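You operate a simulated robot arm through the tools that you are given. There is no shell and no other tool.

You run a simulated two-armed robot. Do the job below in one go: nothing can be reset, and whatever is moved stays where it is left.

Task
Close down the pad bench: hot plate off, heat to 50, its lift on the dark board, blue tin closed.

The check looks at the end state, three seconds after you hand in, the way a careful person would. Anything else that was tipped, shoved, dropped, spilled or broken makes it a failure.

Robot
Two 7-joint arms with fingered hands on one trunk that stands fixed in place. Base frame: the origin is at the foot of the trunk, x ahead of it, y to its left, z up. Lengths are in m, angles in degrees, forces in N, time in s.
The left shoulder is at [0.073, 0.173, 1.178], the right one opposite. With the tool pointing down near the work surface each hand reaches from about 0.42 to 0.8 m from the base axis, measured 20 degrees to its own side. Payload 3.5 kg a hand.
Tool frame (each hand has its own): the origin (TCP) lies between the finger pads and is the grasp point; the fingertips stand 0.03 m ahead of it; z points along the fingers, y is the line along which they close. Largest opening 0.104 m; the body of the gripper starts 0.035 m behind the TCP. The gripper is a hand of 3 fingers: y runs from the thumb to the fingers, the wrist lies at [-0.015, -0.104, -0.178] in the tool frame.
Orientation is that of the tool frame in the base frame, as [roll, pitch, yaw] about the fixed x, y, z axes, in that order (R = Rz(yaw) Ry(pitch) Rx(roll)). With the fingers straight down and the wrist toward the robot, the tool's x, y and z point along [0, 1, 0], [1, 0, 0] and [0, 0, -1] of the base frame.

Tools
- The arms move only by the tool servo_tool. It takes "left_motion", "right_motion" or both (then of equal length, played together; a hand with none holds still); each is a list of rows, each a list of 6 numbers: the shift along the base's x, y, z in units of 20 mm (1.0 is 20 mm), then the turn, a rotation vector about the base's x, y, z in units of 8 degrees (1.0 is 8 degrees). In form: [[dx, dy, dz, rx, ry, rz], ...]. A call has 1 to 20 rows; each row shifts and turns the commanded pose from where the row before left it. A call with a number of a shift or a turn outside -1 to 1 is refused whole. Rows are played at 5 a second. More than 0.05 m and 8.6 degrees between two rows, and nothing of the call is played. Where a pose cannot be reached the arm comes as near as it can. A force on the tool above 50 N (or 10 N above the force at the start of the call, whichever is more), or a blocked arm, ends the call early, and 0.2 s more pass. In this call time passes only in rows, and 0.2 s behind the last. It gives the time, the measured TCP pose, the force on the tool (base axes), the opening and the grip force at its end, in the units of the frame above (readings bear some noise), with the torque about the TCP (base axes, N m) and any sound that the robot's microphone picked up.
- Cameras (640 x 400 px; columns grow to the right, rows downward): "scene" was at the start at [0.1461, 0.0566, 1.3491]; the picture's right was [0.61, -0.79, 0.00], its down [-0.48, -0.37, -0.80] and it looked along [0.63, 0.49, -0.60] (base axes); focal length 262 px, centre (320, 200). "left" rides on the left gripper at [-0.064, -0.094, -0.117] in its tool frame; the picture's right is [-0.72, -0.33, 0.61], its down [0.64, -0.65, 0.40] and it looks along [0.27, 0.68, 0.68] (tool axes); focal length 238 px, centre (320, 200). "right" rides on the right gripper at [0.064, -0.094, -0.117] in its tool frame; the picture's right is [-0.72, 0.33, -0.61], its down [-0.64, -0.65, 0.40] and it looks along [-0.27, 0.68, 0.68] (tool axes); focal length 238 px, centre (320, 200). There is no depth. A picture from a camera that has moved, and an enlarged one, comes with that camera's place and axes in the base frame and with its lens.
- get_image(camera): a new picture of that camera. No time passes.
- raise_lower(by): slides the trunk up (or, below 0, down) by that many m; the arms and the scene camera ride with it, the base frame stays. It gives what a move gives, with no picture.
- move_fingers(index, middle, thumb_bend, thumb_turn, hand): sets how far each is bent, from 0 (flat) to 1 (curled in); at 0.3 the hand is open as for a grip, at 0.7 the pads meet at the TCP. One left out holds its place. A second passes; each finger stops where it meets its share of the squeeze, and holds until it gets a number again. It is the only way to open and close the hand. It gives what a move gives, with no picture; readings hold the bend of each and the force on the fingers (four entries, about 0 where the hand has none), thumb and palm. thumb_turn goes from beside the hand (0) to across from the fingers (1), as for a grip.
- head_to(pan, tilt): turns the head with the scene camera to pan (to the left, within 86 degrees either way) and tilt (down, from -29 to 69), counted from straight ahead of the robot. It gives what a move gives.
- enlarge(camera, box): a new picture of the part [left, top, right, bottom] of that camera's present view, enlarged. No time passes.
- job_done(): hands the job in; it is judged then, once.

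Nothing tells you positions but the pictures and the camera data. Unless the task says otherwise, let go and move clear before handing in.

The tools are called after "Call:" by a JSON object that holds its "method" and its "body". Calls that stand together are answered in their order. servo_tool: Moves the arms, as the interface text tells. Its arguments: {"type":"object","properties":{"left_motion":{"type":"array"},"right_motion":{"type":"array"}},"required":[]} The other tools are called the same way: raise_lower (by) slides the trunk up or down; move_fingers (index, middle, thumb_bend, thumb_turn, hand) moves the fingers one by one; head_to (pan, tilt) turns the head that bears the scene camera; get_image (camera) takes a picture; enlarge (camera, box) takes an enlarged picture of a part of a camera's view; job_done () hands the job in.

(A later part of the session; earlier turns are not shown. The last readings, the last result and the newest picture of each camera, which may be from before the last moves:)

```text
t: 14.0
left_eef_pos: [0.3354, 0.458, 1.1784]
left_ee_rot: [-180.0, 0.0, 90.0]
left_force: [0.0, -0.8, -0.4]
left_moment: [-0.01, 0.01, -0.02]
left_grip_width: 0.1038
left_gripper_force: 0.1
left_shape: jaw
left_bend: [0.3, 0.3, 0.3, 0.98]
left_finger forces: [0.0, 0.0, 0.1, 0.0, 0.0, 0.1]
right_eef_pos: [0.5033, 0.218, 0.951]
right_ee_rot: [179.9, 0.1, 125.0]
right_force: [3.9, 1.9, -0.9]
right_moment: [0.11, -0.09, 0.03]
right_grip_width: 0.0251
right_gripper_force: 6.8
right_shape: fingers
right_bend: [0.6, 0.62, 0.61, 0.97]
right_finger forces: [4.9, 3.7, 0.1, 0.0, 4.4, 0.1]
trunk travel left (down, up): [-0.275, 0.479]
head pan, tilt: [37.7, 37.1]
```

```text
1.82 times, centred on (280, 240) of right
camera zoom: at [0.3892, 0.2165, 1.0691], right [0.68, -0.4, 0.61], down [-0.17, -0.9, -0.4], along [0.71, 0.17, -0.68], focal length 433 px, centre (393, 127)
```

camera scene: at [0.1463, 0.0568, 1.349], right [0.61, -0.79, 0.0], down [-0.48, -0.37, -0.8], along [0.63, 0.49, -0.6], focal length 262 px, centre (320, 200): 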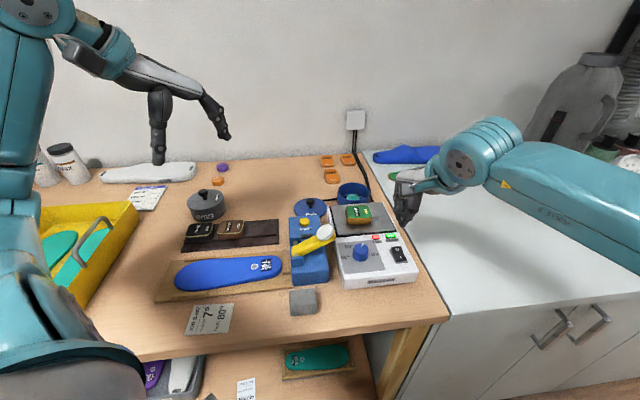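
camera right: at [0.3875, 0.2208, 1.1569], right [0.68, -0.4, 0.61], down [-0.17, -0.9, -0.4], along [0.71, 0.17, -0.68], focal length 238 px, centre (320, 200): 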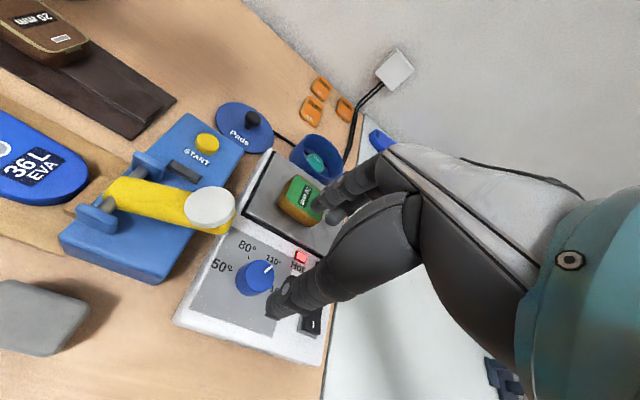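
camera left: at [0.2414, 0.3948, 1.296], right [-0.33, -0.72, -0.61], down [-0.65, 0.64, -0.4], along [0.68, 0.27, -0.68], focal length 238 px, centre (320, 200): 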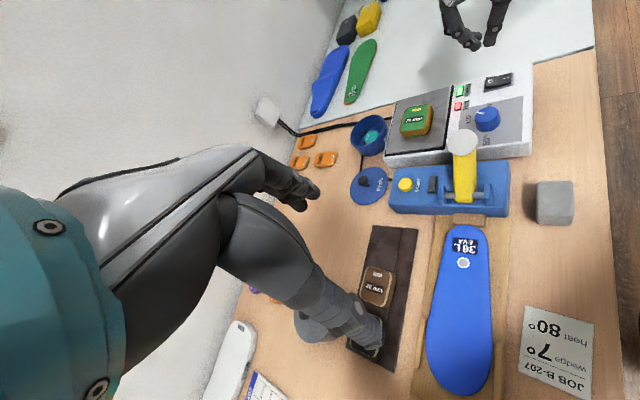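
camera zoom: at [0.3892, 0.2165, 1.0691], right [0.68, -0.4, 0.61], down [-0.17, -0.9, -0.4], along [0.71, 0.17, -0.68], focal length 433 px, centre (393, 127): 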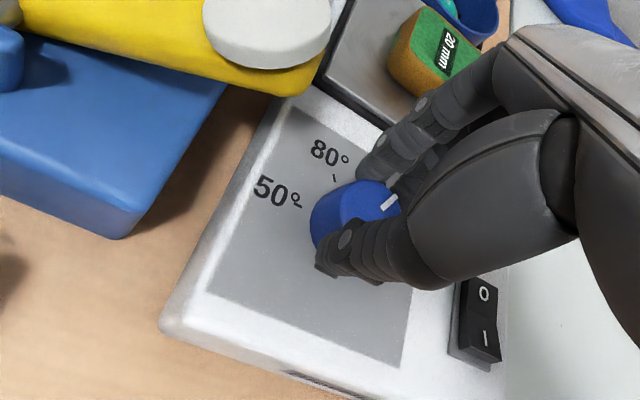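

The grip holds at about 5 N. I'll rotate +40° counter-clockwise in small steps.

Call:
{"method": "servo_tool", "body": {"right_motion": [[0, 0, 0, 0, 0, 0.7], [0, 0, 0, 0, 0, 0.7], [0, 0, 0, 0, 0, 0.7], [0, 0, 0, 0, 0, 0.7], [0, 0, 0, 0, 0, 0.7], [0, 0, 0, 0, 0, 0.7], [0, 0, 0, 0, 0, 0.7]]}}

Call:
{"method": "enlarge", "body": {"camera": "left", "box": [400, 40, 560, 180]}}

Call:
{"method": "enlarge", "body": {"camera": "scene", "box": [320, 170, 420, 290]}}

Call:
{"method": "get_image", "body": {"camera": "right"}}

```text
t: 15.6
left_eef_pos: [0.3343, 0.4588, 1.1785]
left_ee_rot: [180.0, 0.0, 90.1]
left_force: [0.6, 0.1, 0.0]
left_moment: [-0.05, -0.06, -0.02]
left_grip_width: 0.1036
left_gripper_force: 0.0
left_shape: jaw
left_bend: [0.3, 0.3, 0.3, 0.98]
left_finger forces: [0.0, 0.0, 0.0, 0.0, 0.1, 0.0]
right_eef_pos: [0.5029, 0.2177, 0.9507]
right_ee_rot: [180.0, 0.0, 155.8]
right_force: [4.0, 1.9, 2.4]
right_moment: [0.09, -0.17, 0.01]
right_grip_width: 0.0254
right_gripper_force: 6.8
right_shape: fingers
right_bend: [0.6, 0.63, 0.62, 0.97]
right_finger forces: [4.5, 4.6, 0.0, 0.0, 4.8, 0.0]
right hand out of reach, approached as far as the arm can: row 7
trunk travel left (down, up): [-0.275, 0.479]
head pan, tilt: [37.7, 37.1]
```

```text
2.86 times, centred on (480, 110) of left
camera zoom: at [0.2416, 0.3948, 1.296], right [-0.33, -0.72, -0.61], down [-0.65, 0.64, -0.4], along [0.68, 0.27, -0.68], focal length 681 px, centre (-137, 457)
```

zoom: 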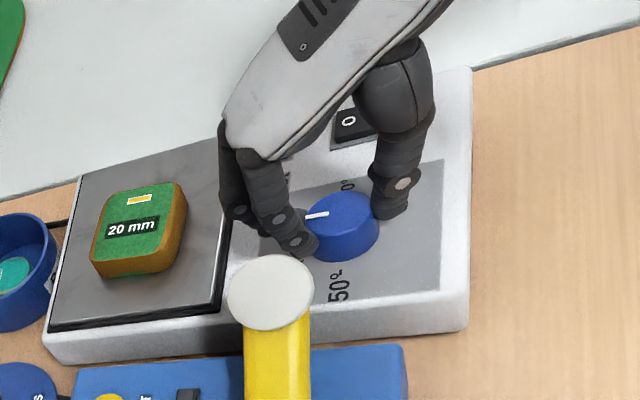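

```text
3.33 times, centred on (370, 230) of scene
camera zoom: at [0.1465, 0.0568, 1.349], right [0.61, -0.79, 0.0], down [-0.48, -0.37, -0.8], along [0.63, 0.49, -0.6], focal length 872 px, centre (153, 100)
```

zoom: 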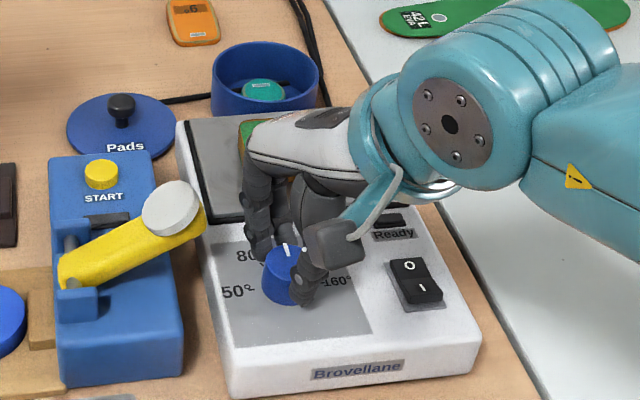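

```text
taken
camera right: at [0.4055, 0.1584, 1.069], right [0.79, 0.0, 0.61], down [0.32, -0.86, -0.4], along [0.53, 0.51, -0.68], focal length 238 px, centre (320, 200)
```

right: 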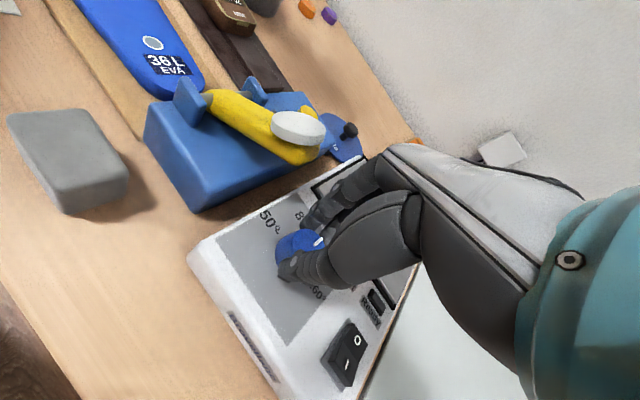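

Call:
{"method": "enlarge", "body": {"camera": "scene", "box": [340, 230, 400, 270]}}

Call:
{"method": "enlarge", "body": {"camera": "left", "box": [460, 90, 520, 130]}}

```text
10.00 times, centred on (370, 250) of scene
camera zoom: at [0.1465, 0.0568, 1.349], right [0.61, -0.79, 0.0], down [-0.48, -0.37, -0.8], along [0.63, 0.49, -0.6], focal length 2616 px, centre (-180, -300)
```

zoom: 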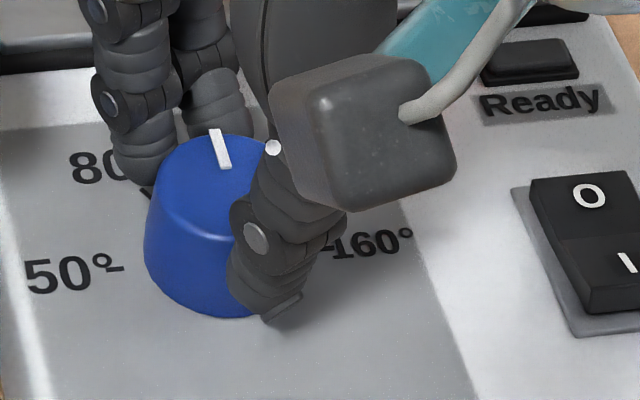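

```text
10.00 times, centred on (490, 110) of left
camera zoom: at [0.2416, 0.3948, 1.296], right [-0.33, -0.72, -0.61], down [-0.65, 0.64, -0.4], along [0.68, 0.27, -0.68], focal length 2384 px, centre (-1380, 1100)
```

zoom: 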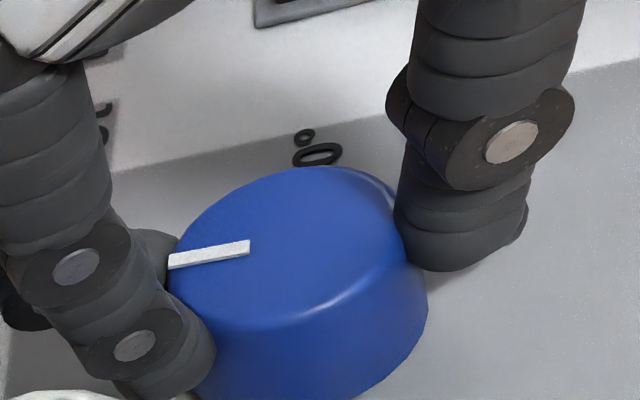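

The pointer turned 30° with the hand without slipping and now sits midway between 80 and 110, so 90° remains. I'll open slightly, turn back and regrip.

Call:
{"method": "move_fingers", "body": {"hand": "right", "index": 0.47, "middle": 0.47, "thumb_bend": 0.47}}

Call:
{"method": "servo_tool", "body": {"right_motion": [[0, 0, 0, 0, 0, -0.8], [0, 0, 0, 0, 0, -0.8], [0, 0, 0, 0, 0, -0.8], [0, 0, 0, 0, 0, -0.8], [0, 0, 0, 0, 0, -0.8], [0, 0, 0, 0, 0, -0.8], [0, 0, 0, 0, 0, -0.7]]}}

Call:
{"method": "enlarge", "body": {"camera": "scene", "box": [330, 200, 410, 270]}}

Call:
{"method": "enlarge", "body": {"camera": "left", "box": [400, 40, 560, 180]}}

```text
t: 16.6
left_eef_pos: [0.3336, 0.4573, 1.1795]
left_ee_rot: [180.0, 0.0, 89.9]
left_force: [-0.9, -0.6, 0.3]
left_moment: [-0.02, 0.01, 0.01]
left_grip_width: 0.1036
left_gripper_force: 0.1
left_shape: jaw
left_bend: [0.3, 0.3, 0.3, 0.98]
left_finger forces: [0.0, 0.0, 0.0, 0.0, 0.1, 0.0]
right_eef_pos: [0.5016, 0.2179, 0.951]
right_ee_rot: [-180.0, -0.1, 155.8]
right_force: [0.0, 0.7, 0.1]
right_moment: [0.0, -0.01, 0.0]
right_grip_width: 0.0593
right_gripper_force: 0.0
right_shape: fingers
right_bend: [0.47, 0.47, 0.47, 0.97]
right_finger forces: [0.0, 0.0, 0.0, 0.0, 0.0, 0.0]
trunk travel left (down, up): [-0.275, 0.479]
head pan, tilt: [37.7, 37.1]
```

```text
t: 18.2
left_eef_pos: [0.3338, 0.459, 1.179]
left_ee_rot: [-179.9, 0.0, 90.0]
left_force: [-0.4, -1.1, -0.6]
left_moment: [0.0, 0.01, 0.0]
left_grip_width: 0.1037
left_gripper_force: 0.0
left_shape: jaw
left_bend: [0.3, 0.3, 0.3, 0.98]
left_finger forces: [0.0, 0.0, 0.0, 0.0, 0.0, 0.0]
right_eef_pos: [0.5015, 0.2179, 0.9501]
right_ee_rot: [-179.9, -0.1, 111.7]
right_force: [-1.5, 0.3, 0.3]
right_moment: [-0.01, -0.03, -0.01]
right_grip_width: 0.0593
right_gripper_force: 0.1
right_shape: fingers
right_bend: [0.47, 0.47, 0.47, 0.97]
right_finger forces: [0.1, 0.0, 0.0, 0.1, 0.0, 0.0]
trunk travel left (down, up): [-0.275, 0.479]
head pan, tilt: [37.7, 37.1]
```

```text
5.71 times, centred on (370, 235) of scene
camera zoom: at [0.146, 0.0567, 1.3491], right [0.61, -0.79, 0.0], down [-0.48, -0.37, -0.8], along [0.63, 0.49, -0.6], focal length 1495 px, centre (34, 0)
```

zoom: 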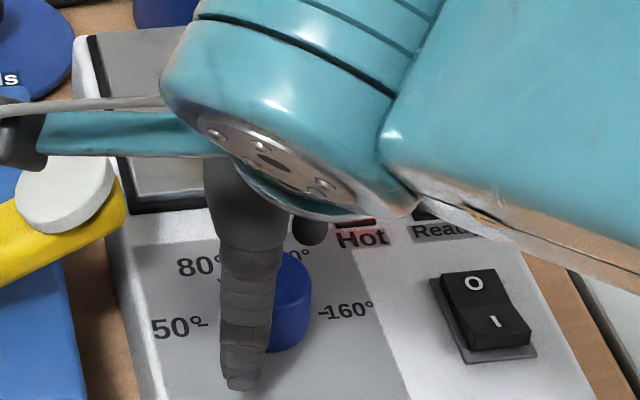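

```text
2.86 times, centred on (480, 110) of left
camera zoom: at [0.2411, 0.3948, 1.2961], right [-0.33, -0.72, -0.61], down [-0.65, 0.64, -0.4], along [0.68, 0.27, -0.68], focal length 681 px, centre (-137, 457)
```

zoom: 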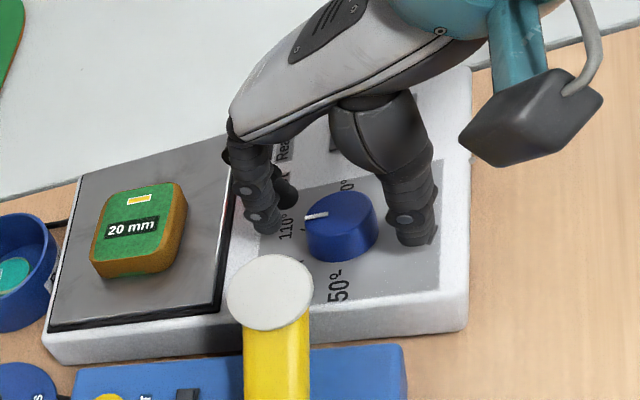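

Yaw 112 is reachable at this height and the pointer stayed put. I'll close again and turn +44°.

Call:
{"method": "move_fingers", "body": {"hand": "right", "index": 0.66, "middle": 0.66, "thumb_bend": 0.66}}

Call:
{"method": "servo_tool", "body": {"right_motion": [[0, 0, 0, 0, 0, 0.8], [0, 0, 0, 0, 0, 0.8], [0, 0, 0, 0, 0, 0.8], [0, 0, 0, 0, 0, 0.8], [0, 0, 0, 0, 0, 0.8], [0, 0, 0, 0, 0, 0.8], [0, 0, 0, 0, 0, 0.7]]}}

Call:
{"method": "enlarge", "body": {"camera": "scene", "box": [340, 230, 400, 270]}}

Call:
{"method": "enlarge", "body": {"camera": "left", "box": [460, 90, 520, 130]}}

```text
t: 19.2
left_eef_pos: [0.3345, 0.4589, 1.1793]
left_ee_rot: [-180.0, 0.1, 90.0]
left_force: [1.3, 0.3, 0.2]
left_moment: [0.0, -0.02, 0.0]
left_grip_width: 0.1038
left_gripper_force: 0.1
left_shape: jaw
left_bend: [0.3, 0.3, 0.3, 0.98]
left_finger forces: [0.1, 0.0, 0.0, 0.0, 0.0, 0.0]
right_eef_pos: [0.503, 0.2175, 0.9515]
right_ee_rot: [180.0, 0.0, 111.8]
right_force: [5.5, 0.1, 0.1]
right_moment: [0.03, -0.18, 0.01]
right_grip_width: 0.0255
right_gripper_force: 7.4
right_shape: fingers
right_bend: [0.6, 0.62, 0.62, 0.97]
right_finger forces: [5.5, 4.2, 0.0, 0.0, 4.1, 0.0]
trunk travel left (down, up): [-0.275, 0.479]
head pan, tilt: [37.7, 37.1]
```

```text
t: 20.8
left_eef_pos: [0.3344, 0.4584, 1.1799]
left_ee_rot: [179.9, 0.1, 90.0]
left_force: [-0.1, -0.4, -0.4]
left_moment: [0.0, 0.02, 0.0]
left_grip_width: 0.1035
left_gripper_force: 0.1
left_shape: jaw
left_bend: [0.3, 0.3, 0.3, 0.98]
left_finger forces: [0.1, 0.1, 0.1, 0.1, 0.1, 0.0]
right_eef_pos: [0.5014, 0.2186, 0.951]
right_ee_rot: [180.0, 0.0, 155.8]
right_force: [4.8, 1.2, -1.3]
right_moment: [0.02, -0.15, -0.04]
right_grip_width: 0.0255
right_gripper_force: 6.9
right_shape: fingers
right_bend: [0.6, 0.63, 0.61, 0.97]
right_finger forces: [4.0, 4.3, 0.0, 0.0, 5.0, 0.1]
trunk travel left (down, up): [-0.275, 0.479]
head pan, tilt: [37.7, 37.1]
```

```text
10.00 times, centred on (370, 250) of scene
camera zoom: at [0.1466, 0.0567, 1.349], right [0.61, -0.79, 0.0], down [-0.48, -0.37, -0.8], along [0.63, 0.49, -0.6], focal length 2616 px, centre (-180, -300)
```

zoom: 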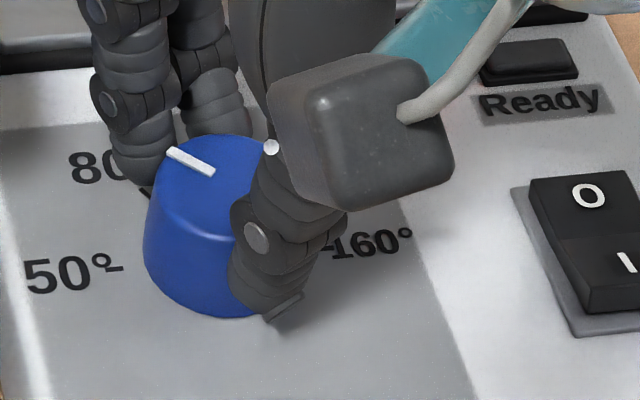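

```text
10.00 times, centred on (490, 110) of left
camera zoom: at [0.2418, 0.3947, 1.296], right [-0.33, -0.72, -0.61], down [-0.65, 0.64, -0.4], along [0.68, 0.27, -0.68], focal length 2384 px, centre (-1380, 1100)
```

zoom: 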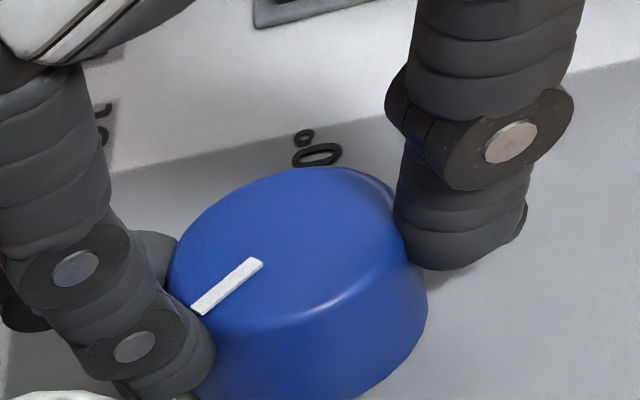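

The pointer is now at about 90° in the base frame and needs 135°. I'll do one more regrip of about 44°.

Call:
{"method": "move_fingers", "body": {"hand": "right", "index": 0.47, "middle": 0.47, "thumb_bend": 0.47}}

Call:
{"method": "servo_tool", "body": {"right_motion": [[0, 0, 0, 0, 0, -0.8], [0, 0, 0, 0, 0, -0.8], [0, 0, 0, 0, 0, -0.8], [0, 0, 0, 0, 0, -0.8], [0, 0, 0, 0, 0, -0.8], [0, 0, 0, 0, 0, -0.8], [0, 0, 0, 0, 0, -0.8]]}}

Call:
{"method": "move_fingers", "body": {"hand": "right", "index": 0.66, "middle": 0.66, "thumb_bend": 0.66}}

Call:
{"method": "enlarge", "body": {"camera": "left", "box": [460, 90, 520, 130]}}

```text
t: 21.8
left_eef_pos: [0.3338, 0.4569, 1.1792]
left_ee_rot: [-179.9, 0.0, 90.1]
left_force: [-0.8, 1.0, 0.1]
left_moment: [0.03, 0.01, 0.02]
left_grip_width: 0.1036
left_gripper_force: 0.0
left_shape: jaw
left_bend: [0.3, 0.3, 0.3, 0.98]
left_finger forces: [0.0, 0.0, 0.0, 0.0, 0.0, 0.0]
right_eef_pos: [0.5014, 0.2182, 0.9518]
right_ee_rot: [-180.0, 0.0, 155.8]
right_force: [0.7, -0.3, 0.2]
right_moment: [0.04, 0.01, 0.01]
right_grip_width: 0.0595
right_gripper_force: 0.1
right_shape: fingers
right_bend: [0.47, 0.47, 0.47, 0.97]
right_finger forces: [0.1, 0.1, 0.0, 0.0, 0.0, 0.0]
trunk travel left (down, up): [-0.275, 0.479]
head pan, tilt: [37.7, 37.1]
```

```text
t: 23.4
left_eef_pos: [0.3337, 0.4579, 1.1792]
left_ee_rot: [180.0, 0.0, 90.0]
left_force: [0.3, -0.1, 0.2]
left_moment: [-0.02, 0.03, 0.0]
left_grip_width: 0.1037
left_gripper_force: 0.2
left_shape: jaw
left_bend: [0.3, 0.3, 0.3, 0.98]
left_finger forces: [0.0, 0.1, 0.0, 0.1, 0.0, 0.0]
right_eef_pos: [0.5031, 0.217, 0.951]
right_ee_rot: [-179.9, 0.1, 110.8]
right_force: [-0.2, -0.8, -0.5]
right_moment: [-0.03, -0.01, -0.01]
right_grip_width: 0.0593
right_gripper_force: 0.1
right_shape: fingers
right_bend: [0.47, 0.47, 0.47, 0.97]
right_finger forces: [0.0, 0.0, 0.0, 0.0, 0.0, 0.0]
trunk travel left (down, up): [-0.275, 0.479]
head pan, tilt: [37.7, 37.1]
```

```text
t: 24.4
left_eef_pos: [0.335, 0.4579, 1.1782]
left_ee_rot: [179.9, 0.0, 90.0]
left_force: [0.3, -0.4, 0.2]
left_moment: [0.03, 0.01, 0.02]
left_grip_width: 0.1036
left_gripper_force: 0.1
left_shape: jaw
left_bend: [0.3, 0.3, 0.3, 0.98]
left_finger forces: [0.0, 0.1, 0.1, 0.0, 0.0, 0.0]
right_eef_pos: [0.5033, 0.2178, 0.9512]
right_ee_rot: [-180.0, 0.0, 110.9]
right_force: [5.2, 0.0, -0.7]
right_moment: [0.01, -0.14, 0.0]
right_grip_width: 0.0257
right_gripper_force: 6.5
right_shape: fingers
right_bend: [0.6, 0.62, 0.61, 0.97]
right_finger forces: [5.2, 4.3, 0.0, 0.0, 4.1, 0.0]
trunk travel left (down, up): [-0.275, 0.479]
head pan, tilt: [37.7, 37.1]
```

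```text
10.00 times, centred on (490, 110) of left
camera zoom: at [0.2419, 0.3946, 1.296], right [-0.33, -0.72, -0.61], down [-0.65, 0.64, -0.4], along [0.68, 0.27, -0.68], focal length 2384 px, centre (-1380, 1100)
```

zoom: 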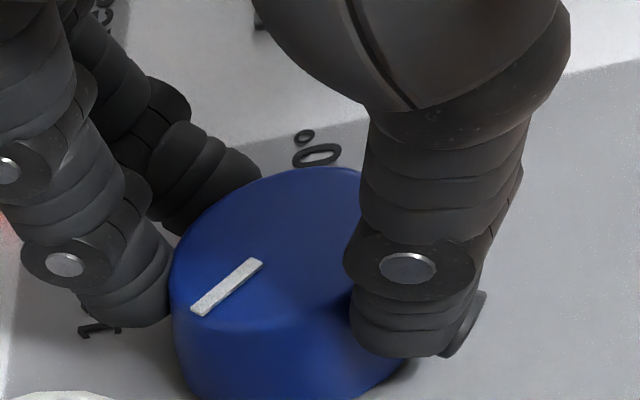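

Call:
{"method": "servo_tool", "body": {"right_motion": [[0, 0, 0, 0, 0, 0.8], [0, 0, 0, 0, 0, 0.8], [0, 0, 0, 0, 0, 0.8], [0, 0, 0, 0, 0, 0.8], [0, 0, 0, 0, 0, 0.8], [0, 0, 0, 0, 0, 0.8], [0, 0, 0, 0, 0, 0.75]]}}

Call:
{"method": "enlarge", "body": {"camera": "scene", "box": [340, 230, 400, 270]}}

Call:
{"method": "enlarge", "body": {"camera": "left", "box": [460, 90, 520, 130]}}

```text
t: 26.0
left_eef_pos: [0.3342, 0.4588, 1.18]
left_ee_rot: [-179.9, 0.1, 90.1]
left_force: [0.3, 0.4, -0.5]
left_moment: [0.02, 0.02, -0.01]
left_grip_width: 0.1039
left_gripper_force: 0.1
left_shape: jaw
left_bend: [0.3, 0.3, 0.3, 0.98]
left_finger forces: [0.0, 0.0, 0.1, 0.0, 0.0, 0.1]
right_eef_pos: [0.5017, 0.2181, 0.951]
right_ee_rot: [-179.9, 0.0, 155.5]
right_force: [5.7, 2.0, 1.5]
right_moment: [0.07, -0.18, -0.07]
right_grip_width: 0.0254
right_gripper_force: 7.1
right_shape: fingers
right_bend: [0.6, 0.63, 0.61, 0.97]
right_finger forces: [4.5, 4.5, 0.1, 0.1, 4.6, 0.1]
trunk travel left (down, up): [-0.275, 0.479]
head pan, tilt: [37.7, 37.1]
```

```text
10.00 times, centred on (370, 250) of scene
camera zoom: at [0.1467, 0.0567, 1.349], right [0.61, -0.79, 0.0], down [-0.48, -0.37, -0.8], along [0.63, 0.49, -0.6], focal length 2616 px, centre (-180, -300)
```

zoom: 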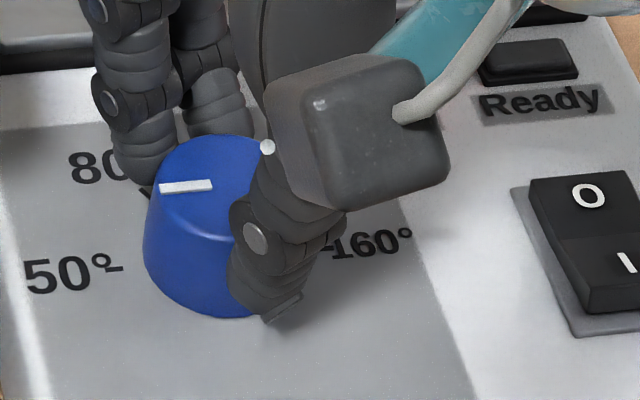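

```text
10.00 times, centred on (490, 110) of left
camera zoom: at [0.2419, 0.3947, 1.2959], right [-0.33, -0.72, -0.61], down [-0.65, 0.64, -0.4], along [0.68, 0.27, -0.68], focal length 2384 px, centre (-1380, 1100)
```

zoom: 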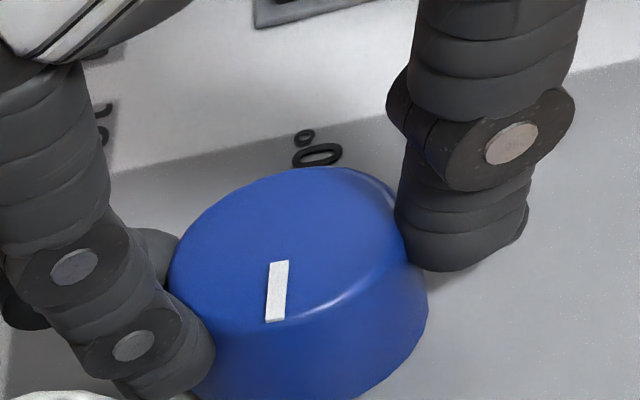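

The pointer is at about 132° against the 50 tick at 135°, roughly 3–4° short. I'll do a small regrip to finish.

Call:
{"method": "move_fingers", "body": {"hand": "right", "index": 0.47, "middle": 0.47, "thumb_bend": 0.47}}

Call:
{"method": "servo_tool", "body": {"right_motion": [[0, 0, 0, 0, 0, -0.8], [0, 0, 0, 0, 0, -0.8], [0, 0, 0, 0, 0, -0.8]]}}

Call:
{"method": "enlarge", "body": {"camera": "left", "box": [460, 90, 520, 130]}}

Call:
{"method": "enlarge", "body": {"camera": "scene", "box": [340, 230, 400, 270]}}

Call:
{"method": "enlarge", "body": {"camera": "right", "box": [240, 190, 340, 300]}}

```text
t: 27.0
left_eef_pos: [0.3346, 0.458, 1.179]
left_ee_rot: [180.0, 0.0, 90.0]
left_force: [0.3, -0.5, 0.2]
left_moment: [0.0, 0.0, 0.05]
left_grip_width: 0.1036
left_gripper_force: 0.1
left_shape: jaw
left_bend: [0.3, 0.3, 0.3, 0.98]
left_finger forces: [0.0, 0.0, 0.1, 0.0, 0.0, 0.0]
right_eef_pos: [0.5011, 0.2179, 0.9499]
right_ee_rot: [-179.9, 0.0, 155.4]
right_force: [0.5, 0.5, 0.2]
right_moment: [-0.02, 0.02, 0.01]
right_grip_width: 0.0595
right_gripper_force: 0.0
right_shape: fingers
right_bend: [0.47, 0.47, 0.47, 0.97]
right_finger forces: [0.0, 0.1, 0.0, 0.1, 0.0, 0.0]
trunk travel left (down, up): [-0.275, 0.479]
head pan, tilt: [37.7, 37.1]
```

```text
t: 27.8
left_eef_pos: [0.334, 0.4588, 1.1793]
left_ee_rot: [180.0, 0.0, 89.9]
left_force: [-0.2, 0.1, 0.3]
left_moment: [0.0, 0.01, -0.02]
left_grip_width: 0.1039
left_gripper_force: 0.1
left_shape: jaw
left_bend: [0.3, 0.3, 0.3, 0.98]
left_finger forces: [0.0, 0.0, 0.0, 0.1, 0.0, 0.0]
right_eef_pos: [0.5024, 0.2189, 0.9513]
right_ee_rot: [-180.0, 0.0, 136.2]
right_force: [-0.3, 0.7, -0.4]
right_moment: [-0.01, 0.03, -0.03]
right_grip_width: 0.0594
right_gripper_force: 0.0
right_shape: fingers
right_bend: [0.47, 0.47, 0.47, 0.97]
right_finger forces: [0.1, 0.1, 0.1, 0.1, 0.0, 0.0]
trunk travel left (down, up): [-0.275, 0.479]
head pan, tilt: [37.7, 37.1]
```

```text
10.00 times, centred on (490, 110) of left
camera zoom: at [0.2412, 0.3947, 1.2961], right [-0.33, -0.72, -0.61], down [-0.65, 0.64, -0.4], along [0.68, 0.27, -0.68], focal length 2384 px, centre (-1380, 1100)
```

zoom: 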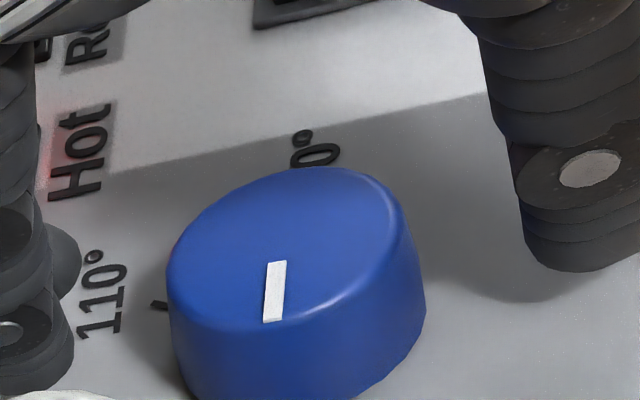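

```text
10.00 times, centred on (370, 250) of scene
camera zoom: at [0.146, 0.0567, 1.3491], right [0.61, -0.79, 0.0], down [-0.48, -0.37, -0.8], along [0.63, 0.49, -0.6], focal length 2616 px, centre (-180, -300)
```

zoom: 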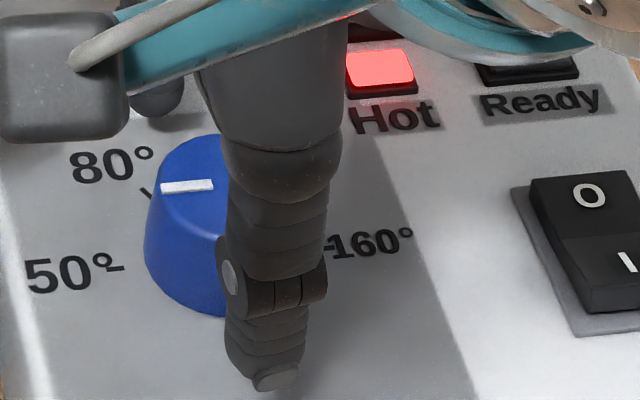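

```text
3.64 times, centred on (290, 245) of right
camera zoom: at [0.3908, 0.1945, 1.069], right [0.74, -0.26, 0.61], down [0.01, -0.91, -0.4], along [0.67, 0.31, -0.68], focal length 867 px, centre (429, 36)
```

zoom: 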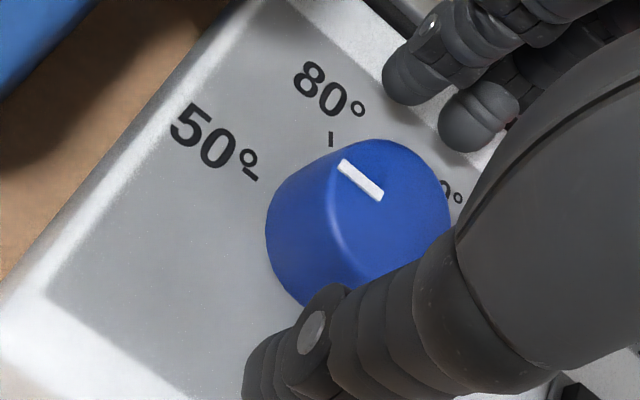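

Call:
{"method": "move_fingers", "body": {"hand": "right", "index": 0.66, "middle": 0.66, "thumb_bend": 0.66}}

Call:
{"method": "servo_tool", "body": {"right_motion": [[0, 0, 0, 0, 0, 0.2], [0, 0, 0, 0, 0, 0.2]]}}

Call:
{"method": "move_fingers", "body": {"hand": "right", "index": 0.45, "middle": 0.45, "thumb_bend": 0.45}}

Call:
{"method": "enlarge", "body": {"camera": "scene", "box": [340, 230, 400, 270]}}

Call:
{"method": "enlarge", "body": {"camera": "right", "box": [240, 190, 340, 300]}}

```text
t: 28.8
left_eef_pos: [0.3338, 0.4592, 1.1789]
left_ee_rot: [-179.9, 0.1, 90.0]
left_force: [-0.1, 0.4, -1.0]
left_moment: [-0.01, 0.0, 0.03]
left_grip_width: 0.1038
left_gripper_force: 0.1
left_shape: jaw
left_bend: [0.3, 0.3, 0.3, 0.98]
left_finger forces: [0.0, 0.0, 0.1, 0.0, 0.1, 0.1]
right_eef_pos: [0.5031, 0.2176, 0.9506]
right_ee_rot: [180.0, 0.0, 136.3]
right_force: [3.8, 3.6, 1.3]
right_moment: [0.08, -0.1, 0.03]
right_grip_width: 0.0254
right_gripper_force: 6.5
right_shape: fingers
right_bend: [0.6, 0.62, 0.61, 0.97]
right_finger forces: [4.7, 4.4, 0.1, 0.1, 4.3, 0.0]
trunk travel left (down, up): [-0.275, 0.479]
head pan, tilt: [37.7, 37.1]
```

```text
t: 29.4
left_eef_pos: [0.3345, 0.4584, 1.1793]
left_ee_rot: [180.0, 0.0, 90.0]
left_force: [0.1, -1.3, -1.0]
left_moment: [0.01, -0.01, -0.01]
left_grip_width: 0.1037
left_gripper_force: 0.0
left_shape: jaw
left_bend: [0.3, 0.3, 0.3, 0.98]
left_finger forces: [0.0, 0.0, 0.0, 0.0, 0.0, 0.0]
right_eef_pos: [0.5038, 0.2164, 0.9502]
right_ee_rot: [-179.9, 0.0, 139.4]
right_force: [5.2, 2.6, -0.4]
right_moment: [0.06, -0.12, -0.01]
right_grip_width: 0.0253
right_gripper_force: 6.3
right_shape: fingers
right_bend: [0.6, 0.62, 0.62, 0.97]
right_finger forces: [4.5, 4.7, 0.0, 0.0, 4.3, 0.0]
trunk travel left (down, up): [-0.275, 0.479]
head pan, tilt: [37.7, 37.1]
```

```text
t: 30.4
left_eef_pos: [0.3337, 0.4591, 1.1784]
left_ee_rot: [-180.0, 0.0, 90.0]
left_force: [0.6, -0.5, 0.7]
left_moment: [-0.01, -0.01, -0.01]
left_grip_width: 0.104
left_gripper_force: 0.1
left_shape: jaw
left_bend: [0.3, 0.3, 0.3, 0.98]
left_finger forces: [0.0, 0.0, 0.0, 0.0, 0.0, 0.0]
right_eef_pos: [0.503, 0.2176, 0.949]
right_ee_rot: [180.0, 0.1, 139.4]
right_force: [-0.6, 0.0, -0.3]
right_moment: [-0.03, 0.02, 0.02]
right_grip_width: 0.0645
right_gripper_force: 0.0
right_shape: fingers
right_bend: [0.45, 0.45, 0.45, 0.97]
right_finger forces: [0.0, 0.1, 0.0, 0.0, 0.0, 0.0]
trunk travel left (down, up): [-0.275, 0.479]
head pan, tilt: [37.7, 37.1]
```

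```text
10.00 times, centred on (370, 250) of scene
camera zoom: at [0.1461, 0.0565, 1.3491], right [0.61, -0.79, 0.0], down [-0.48, -0.37, -0.8], along [0.63, 0.49, -0.6], focal length 2616 px, centre (-180, -300)
```

zoom: 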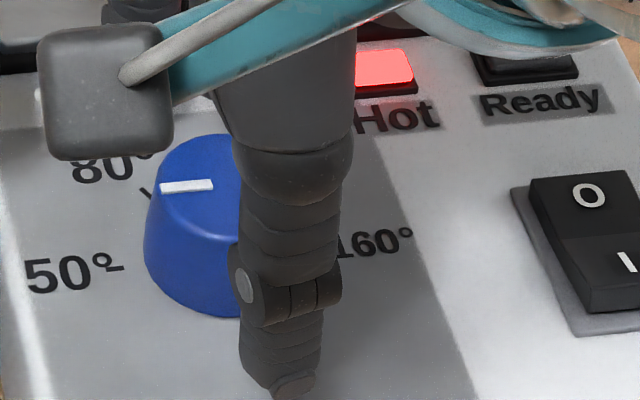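

```text
3.64 times, centred on (290, 245) of right
camera zoom: at [0.3921, 0.1882, 1.069], right [0.76, -0.22, 0.61], down [0.06, -0.91, -0.4], along [0.65, 0.34, -0.68], focal length 867 px, centre (429, 36)
```

zoom: 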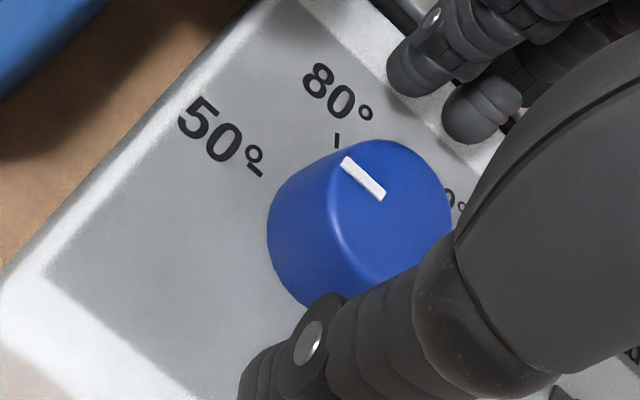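

The last twist did not move the pointer, so the dial is likely against its 50 stop. I'll lift the right hand clear and inspect with an unobstructed view.

Call:
{"method": "servo_tool", "body": {"right_motion": [[0, 0, 0.6, 0, 0, 0], [0, 0, 0.8, 0, 0, 0], [0, 0, 1, 0, 0, 0], [0, 0, 1, 0, 0, 0], [0, 0, 1, 0, 0, 0], [0, -0.5, 1, 0, 0, 0], [0, -1, 1, 0, 0, 0], [0, -1, 1, 0, 0, 0], [0, -1, 0.5, 0, 0, 0], [0, -1, 0, 0, 0, 0], [0, -1, 0, 0, 0, 0], [0, -1, 0, 0, 0, 0], [0, -1, 0, 0, 0, 0]]}}

Call:
{"method": "enlarge", "body": {"camera": "scene", "box": [330, 220, 410, 270]}}

Call:
{"method": "enlarge", "body": {"camera": "left", "box": [450, 80, 530, 130]}}

Call:
{"method": "get_image", "body": {"camera": "scene"}}

Call:
{"method": "get_image", "body": {"camera": "right"}}

```text
t: 33.2
left_eef_pos: [0.3335, 0.4587, 1.1791]
left_ee_rot: [179.9, -0.1, 89.9]
left_force: [-0.4, -0.4, 0.8]
left_moment: [-0.05, -0.01, 0.0]
left_grip_width: 0.1036
left_gripper_force: 0.1
left_shape: jaw
left_bend: [0.3, 0.3, 0.3, 0.98]
left_finger forces: [0.0, 0.0, 0.0, 0.1, 0.0, 0.0]
right_eef_pos: [0.5026, 0.0679, 1.1091]
right_ee_rot: [-180.0, 0.0, 139.3]
right_force: [0.6, 0.2, 0.7]
right_moment: [0.02, 0.0, -0.01]
right_grip_width: 0.0647
right_gripper_force: 0.1
right_shape: fingers
right_bend: [0.45, 0.45, 0.45, 0.97]
right_finger forces: [0.1, 0.0, 0.0, 0.0, 0.0, 0.0]
trunk travel left (down, up): [-0.275, 0.479]
head pan, tilt: [37.7, 37.1]
```

```text
8.00 times, centred on (370, 245) of scene
camera zoom: at [0.1461, 0.0562, 1.3491], right [0.61, -0.79, 0.0], down [-0.48, -0.37, -0.8], along [0.63, 0.49, -0.6], focal length 2093 px, centre (-80, -160)
```

zoom: 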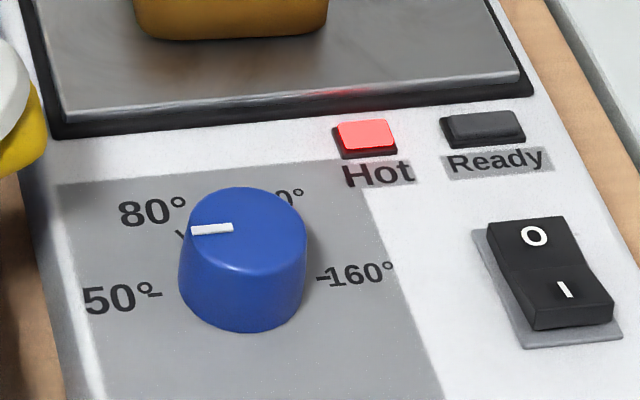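

```text
8.00 times, centred on (490, 105) of left
camera zoom: at [0.2412, 0.3942, 1.2962], right [-0.33, -0.72, -0.61], down [-0.65, 0.64, -0.4], along [0.68, 0.27, -0.68], focal length 1907 px, centre (-1040, 960)
```

zoom: 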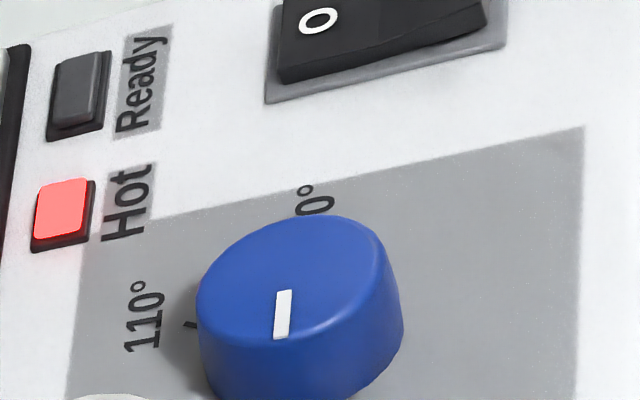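

```text
taken
camera scene: at [0.1461, 0.0562, 1.3491], right [0.61, -0.79, 0.0], down [-0.48, -0.37, -0.8], along [0.63, 0.49, -0.6], focal length 262 px, centre (320, 200)
```

scene: 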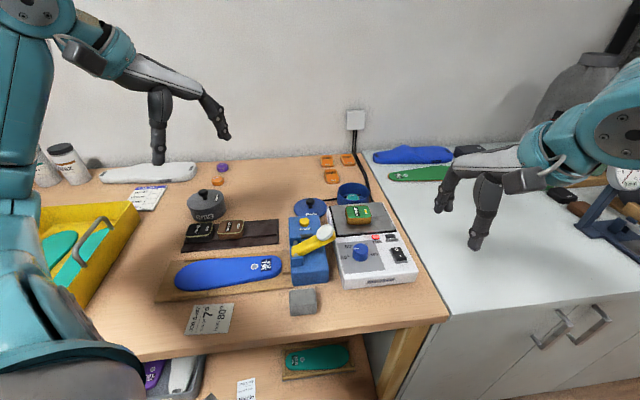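

```text
taken
camera right: at [0.392, 0.0377, 1.2271], right [0.76, -0.22, 0.61], down [0.06, -0.91, -0.4], along [0.65, 0.34, -0.68], focal length 238 px, centre (320, 200)
```

right: 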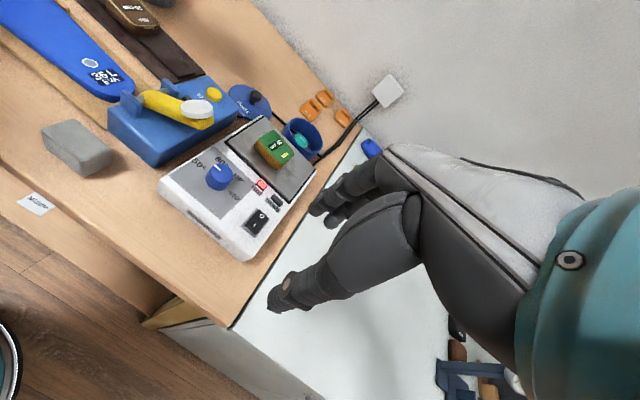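

The pointer is parallel to the 50–160 line and points at 50, so the dial is done. Next is the lift, so I'll measure it from all three cameras and park the right arm farther away.

Call:
{"method": "enlarge", "body": {"camera": "right", "box": [230, 110, 320, 190]}}

Call:
{"method": "enlarge", "body": {"camera": "scene", "box": [320, 180, 410, 240]}}

Call:
{"method": "enlarge", "body": {"camera": "left", "box": [370, 80, 470, 160]}}

Call:
{"method": "servo_tool", "body": {"right_motion": [[-0.3, -0.9, 0.3, 0, 0, -0.5], [-0.4, -0.9, 0.3, 0, 0, -0.5], [-0.5, -0.9, 0.3, 0, 0, -0.5], [-0.5, -0.9, 0.3, 0, 0, -0.5], [-0.5, -0.9, 0.3, 0, 0, -0.5], [-0.5, -0.9, 0.3, 0, 0, -0.5], [-0.5, -0.9, 0.3, 0, 0, -0.5], [-0.5, -0.9, 0.3, 0, 0, -0.5]]}}

```text
5.00 times, centred on (275, 150) of right
camera zoom: at [0.392, 0.0377, 1.2271], right [0.76, -0.22, 0.61], down [0.06, -0.91, -0.4], along [0.65, 0.34, -0.68], focal length 1192 px, centre (545, 450)
```

zoom: 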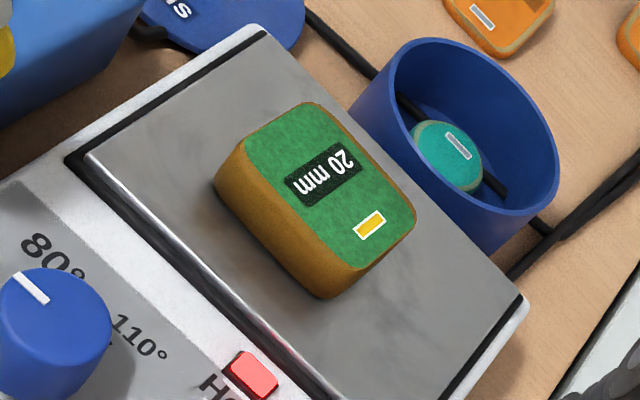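

```text
6.67 times, centred on (365, 210) of scene
camera zoom: at [0.1461, 0.0562, 1.3491], right [0.61, -0.79, 0.0], down [-0.48, -0.37, -0.8], along [0.63, 0.49, -0.6], focal length 1744 px, centre (20, 133)
```

zoom: 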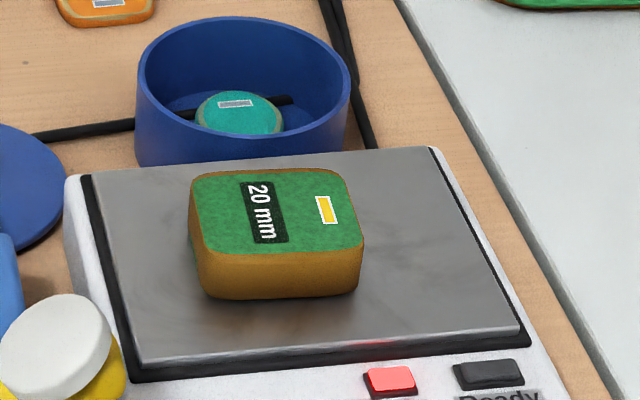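

```text
5.00 times, centred on (420, 120) of left
camera zoom: at [0.2412, 0.3942, 1.2962], right [-0.33, -0.72, -0.61], down [-0.65, 0.64, -0.4], along [0.68, 0.27, -0.68], focal length 1192 px, centre (-180, 600)
```

zoom: 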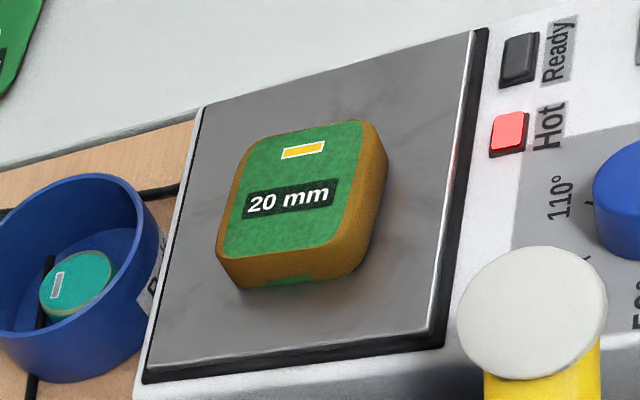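

```text
t: 35.0
left_eef_pos: [0.3348, 0.4578, 1.1797]
left_ee_rot: [-179.9, 0.0, 90.1]
left_force: [0.7, 0.0, 0.6]
left_moment: [-0.02, -0.02, -0.02]
left_grip_width: 0.1039
left_gripper_force: 0.0
left_shape: jaw
left_bend: [0.3, 0.3, 0.3, 0.98]
left_finger forces: [0.0, 0.0, 0.0, 0.0, 0.1, 0.0]
right_eef_pos: [0.428, -0.0759, 1.1566]
right_ee_rot: [179.9, 0.0, 107.2]
right_force: [0.4, 0.5, -0.4]
right_moment: [0.02, -0.02, 0.0]
right_grip_width: 0.0646
right_gripper_force: 0.1
right_shape: fingers
right_bend: [0.45, 0.45, 0.45, 0.97]
right_finger forces: [0.0, 0.0, 0.0, 0.0, 0.0, 0.0]
trunk travel left (down, up): [-0.275, 0.479]
head pan, tilt: [37.7, 37.1]
```

The lift is about 58×43×21 mm, centred near (0.598, 0.286) with its top at z≈0.934 and its short axis at about 40°. I'll bring the left hand part-open to above it at yaw 130.

Call:
{"method": "move_fingers", "body": {"hand": "left", "index": 0.42, "middle": 0.42, "thumb_bend": 0.42}}

Call:
{"method": "servo_tool", "body": {"left_motion": [[0.88, -0.573, -0.3, 0, 0, 0.333], [0.88, -0.573, -0.4, 0, 0, 0.333], [0.88, -0.573, -0.4, 0, 0, 0.333], [0.88, -0.573, -0.4, 0, 0, 0.333], [0.88, -0.573, -0.4, 0, 0, 0.333], [0.88, -0.573, -0.4, 0, 0, 0.333], [0.88, -0.573, -0.4, 0, 0, 0.333], [0.88, -0.573, -0.4, 0, 0, 0.333], [0.88, -0.573, -0.4, 0, 0, 0.333], [0.88, -0.573, -0.4, 0, 0, 0.333], [0.88, -0.573, -0.4, 0, 0, 0.333], [0.88, -0.573, -0.4, 0, 0, 0.333], [0.88, -0.573, -0.4, 0, 0, 0.333], [0.88, -0.573, -0.4, 0, 0, 0.333], [0.88, -0.573, -0.2, 0, 0, 0.333]]}}

Call:
{"method": "get_image", "body": {"camera": "scene"}}

Call:
{"method": "get_image", "body": {"camera": "left"}}

Call:
{"method": "get_image", "body": {"camera": "right"}}

```text
t: 36.0
left_eef_pos: [0.3338, 0.4573, 1.1789]
left_ee_rot: [179.9, 0.1, 90.0]
left_force: [0.7, 0.4, 0.1]
left_moment: [0.0, -0.02, 0.01]
left_grip_width: 0.0734
left_gripper_force: 0.0
left_shape: fingers
left_bend: [0.42, 0.42, 0.42, 0.98]
left_finger forces: [0.0, 0.1, 0.1, 0.0, 0.0, 0.1]
right_eef_pos: [0.4283, -0.0747, 1.1568]
right_ee_rot: [-180.0, 0.0, 107.4]
right_force: [0.2, -0.4, 0.3]
right_moment: [-0.03, -0.02, 0.0]
right_grip_width: 0.0645
right_gripper_force: 0.1
right_shape: fingers
right_bend: [0.45, 0.45, 0.45, 0.97]
right_finger forces: [0.0, 0.0, 0.1, 0.1, 0.0, 0.0]
trunk travel left (down, up): [-0.275, 0.479]
head pan, tilt: [37.7, 37.1]
```

```text
t: 39.2
left_eef_pos: [0.599, 0.2864, 1.0648]
left_ee_rot: [179.9, 0.0, 129.9]
left_force: [0.2, -0.4, -0.6]
left_moment: [0.0, -0.03, 0.02]
left_grip_width: 0.0735
left_gripper_force: 0.0
left_shape: fingers
left_bend: [0.42, 0.42, 0.42, 0.98]
left_finger forces: [0.0, 0.0, 0.1, 0.0, 0.0, 0.0]
right_eef_pos: [0.428, -0.076, 1.1563]
right_ee_rot: [-179.9, 0.0, 107.4]
right_force: [-0.3, -0.1, 0.1]
right_moment: [0.04, 0.02, -0.02]
right_grip_width: 0.0648
right_gripper_force: 0.0
right_shape: fingers
right_bend: [0.45, 0.45, 0.45, 0.97]
right_finger forces: [0.0, 0.1, 0.1, 0.0, 0.0, 0.1]
trunk travel left (down, up): [-0.275, 0.479]
head pan, tilt: [37.7, 37.1]
```

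```text
taken
camera scene: at [0.1467, 0.0564, 1.349], right [0.61, -0.79, 0.0], down [-0.48, -0.37, -0.8], along [0.63, 0.49, -0.6], focal length 262 px, centre (320, 200)
```

scene: 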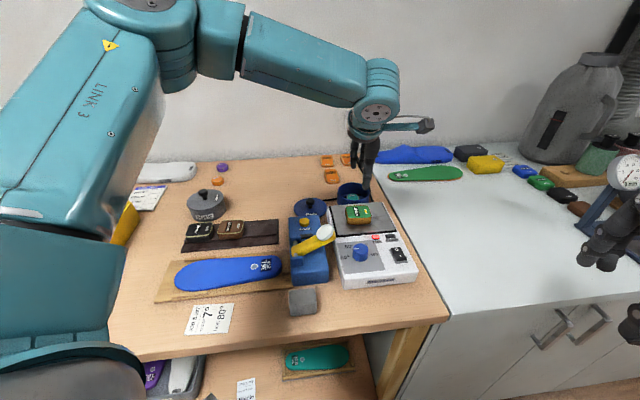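

```text
taken
camera left: at [0.5693, 0.1762, 1.1822], right [0.21, -0.76, -0.61], down [-0.91, 0.07, -0.4], along [0.35, 0.64, -0.68], focal length 238 px, centre (320, 200)
```

left: 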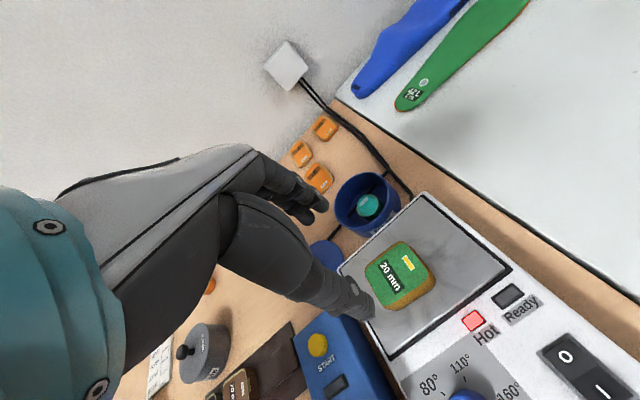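

```text
taken
camera right: at [0.3197, -0.0429, 1.2746], right [0.53, -0.59, 0.61], down [-0.43, -0.81, -0.4], along [0.73, -0.05, -0.68], focal length 238 px, centre (320, 200)
```

right: 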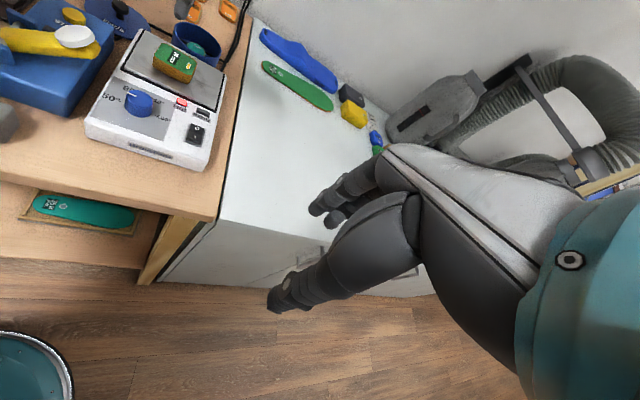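

Call:
{"method": "enlarge", "body": {"camera": "left", "box": [320, 190, 480, 330]}}

Call:
{"method": "enlarge", "body": {"camera": "right", "box": [130, 20, 240, 110]}}

Call:
{"method": "enlarge", "body": {"camera": "scene", "box": [330, 120, 420, 240]}}

```text
2.86 times, centred on (400, 260) of left
camera zoom: at [0.5693, 0.1762, 1.1822], right [0.21, -0.76, -0.61], down [-0.91, 0.07, -0.4], along [0.35, 0.64, -0.68], focal length 681 px, centre (91, 29)
```

zoom: 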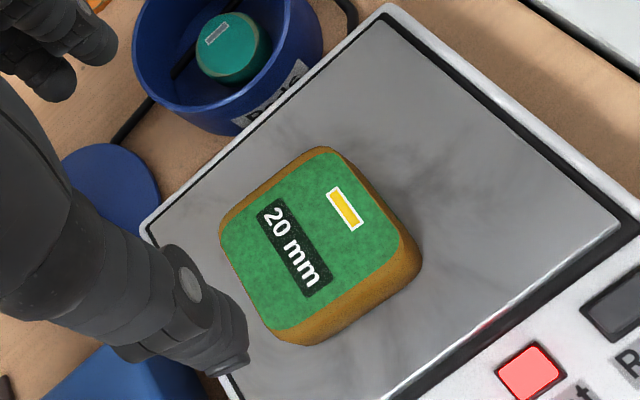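

```text
4.44 times, centred on (185, 65) of right
camera zoom: at [0.3197, -0.0429, 1.2746], right [0.53, -0.59, 0.61], down [-0.43, -0.81, -0.4], along [0.73, -0.05, -0.68], focal length 1059 px, centre (920, 800)
```

zoom: 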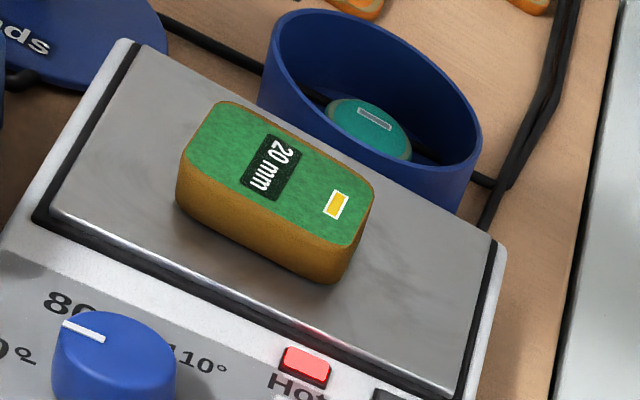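

```text
3.33 times, centred on (375, 180) of scene
camera zoom: at [0.1467, 0.0564, 1.349], right [0.61, -0.79, 0.0], down [-0.48, -0.37, -0.8], along [0.63, 0.49, -0.6], focal length 872 px, centre (137, 267)
```

zoom: 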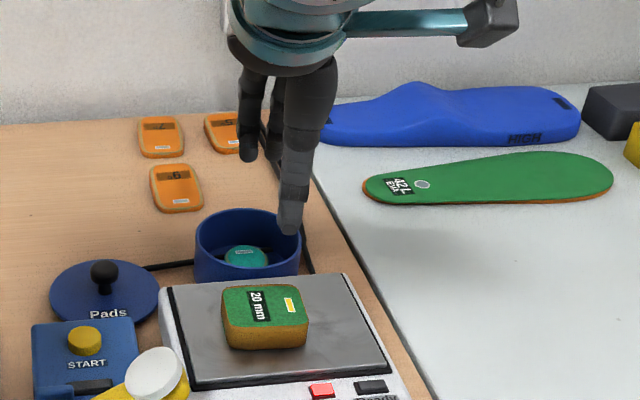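

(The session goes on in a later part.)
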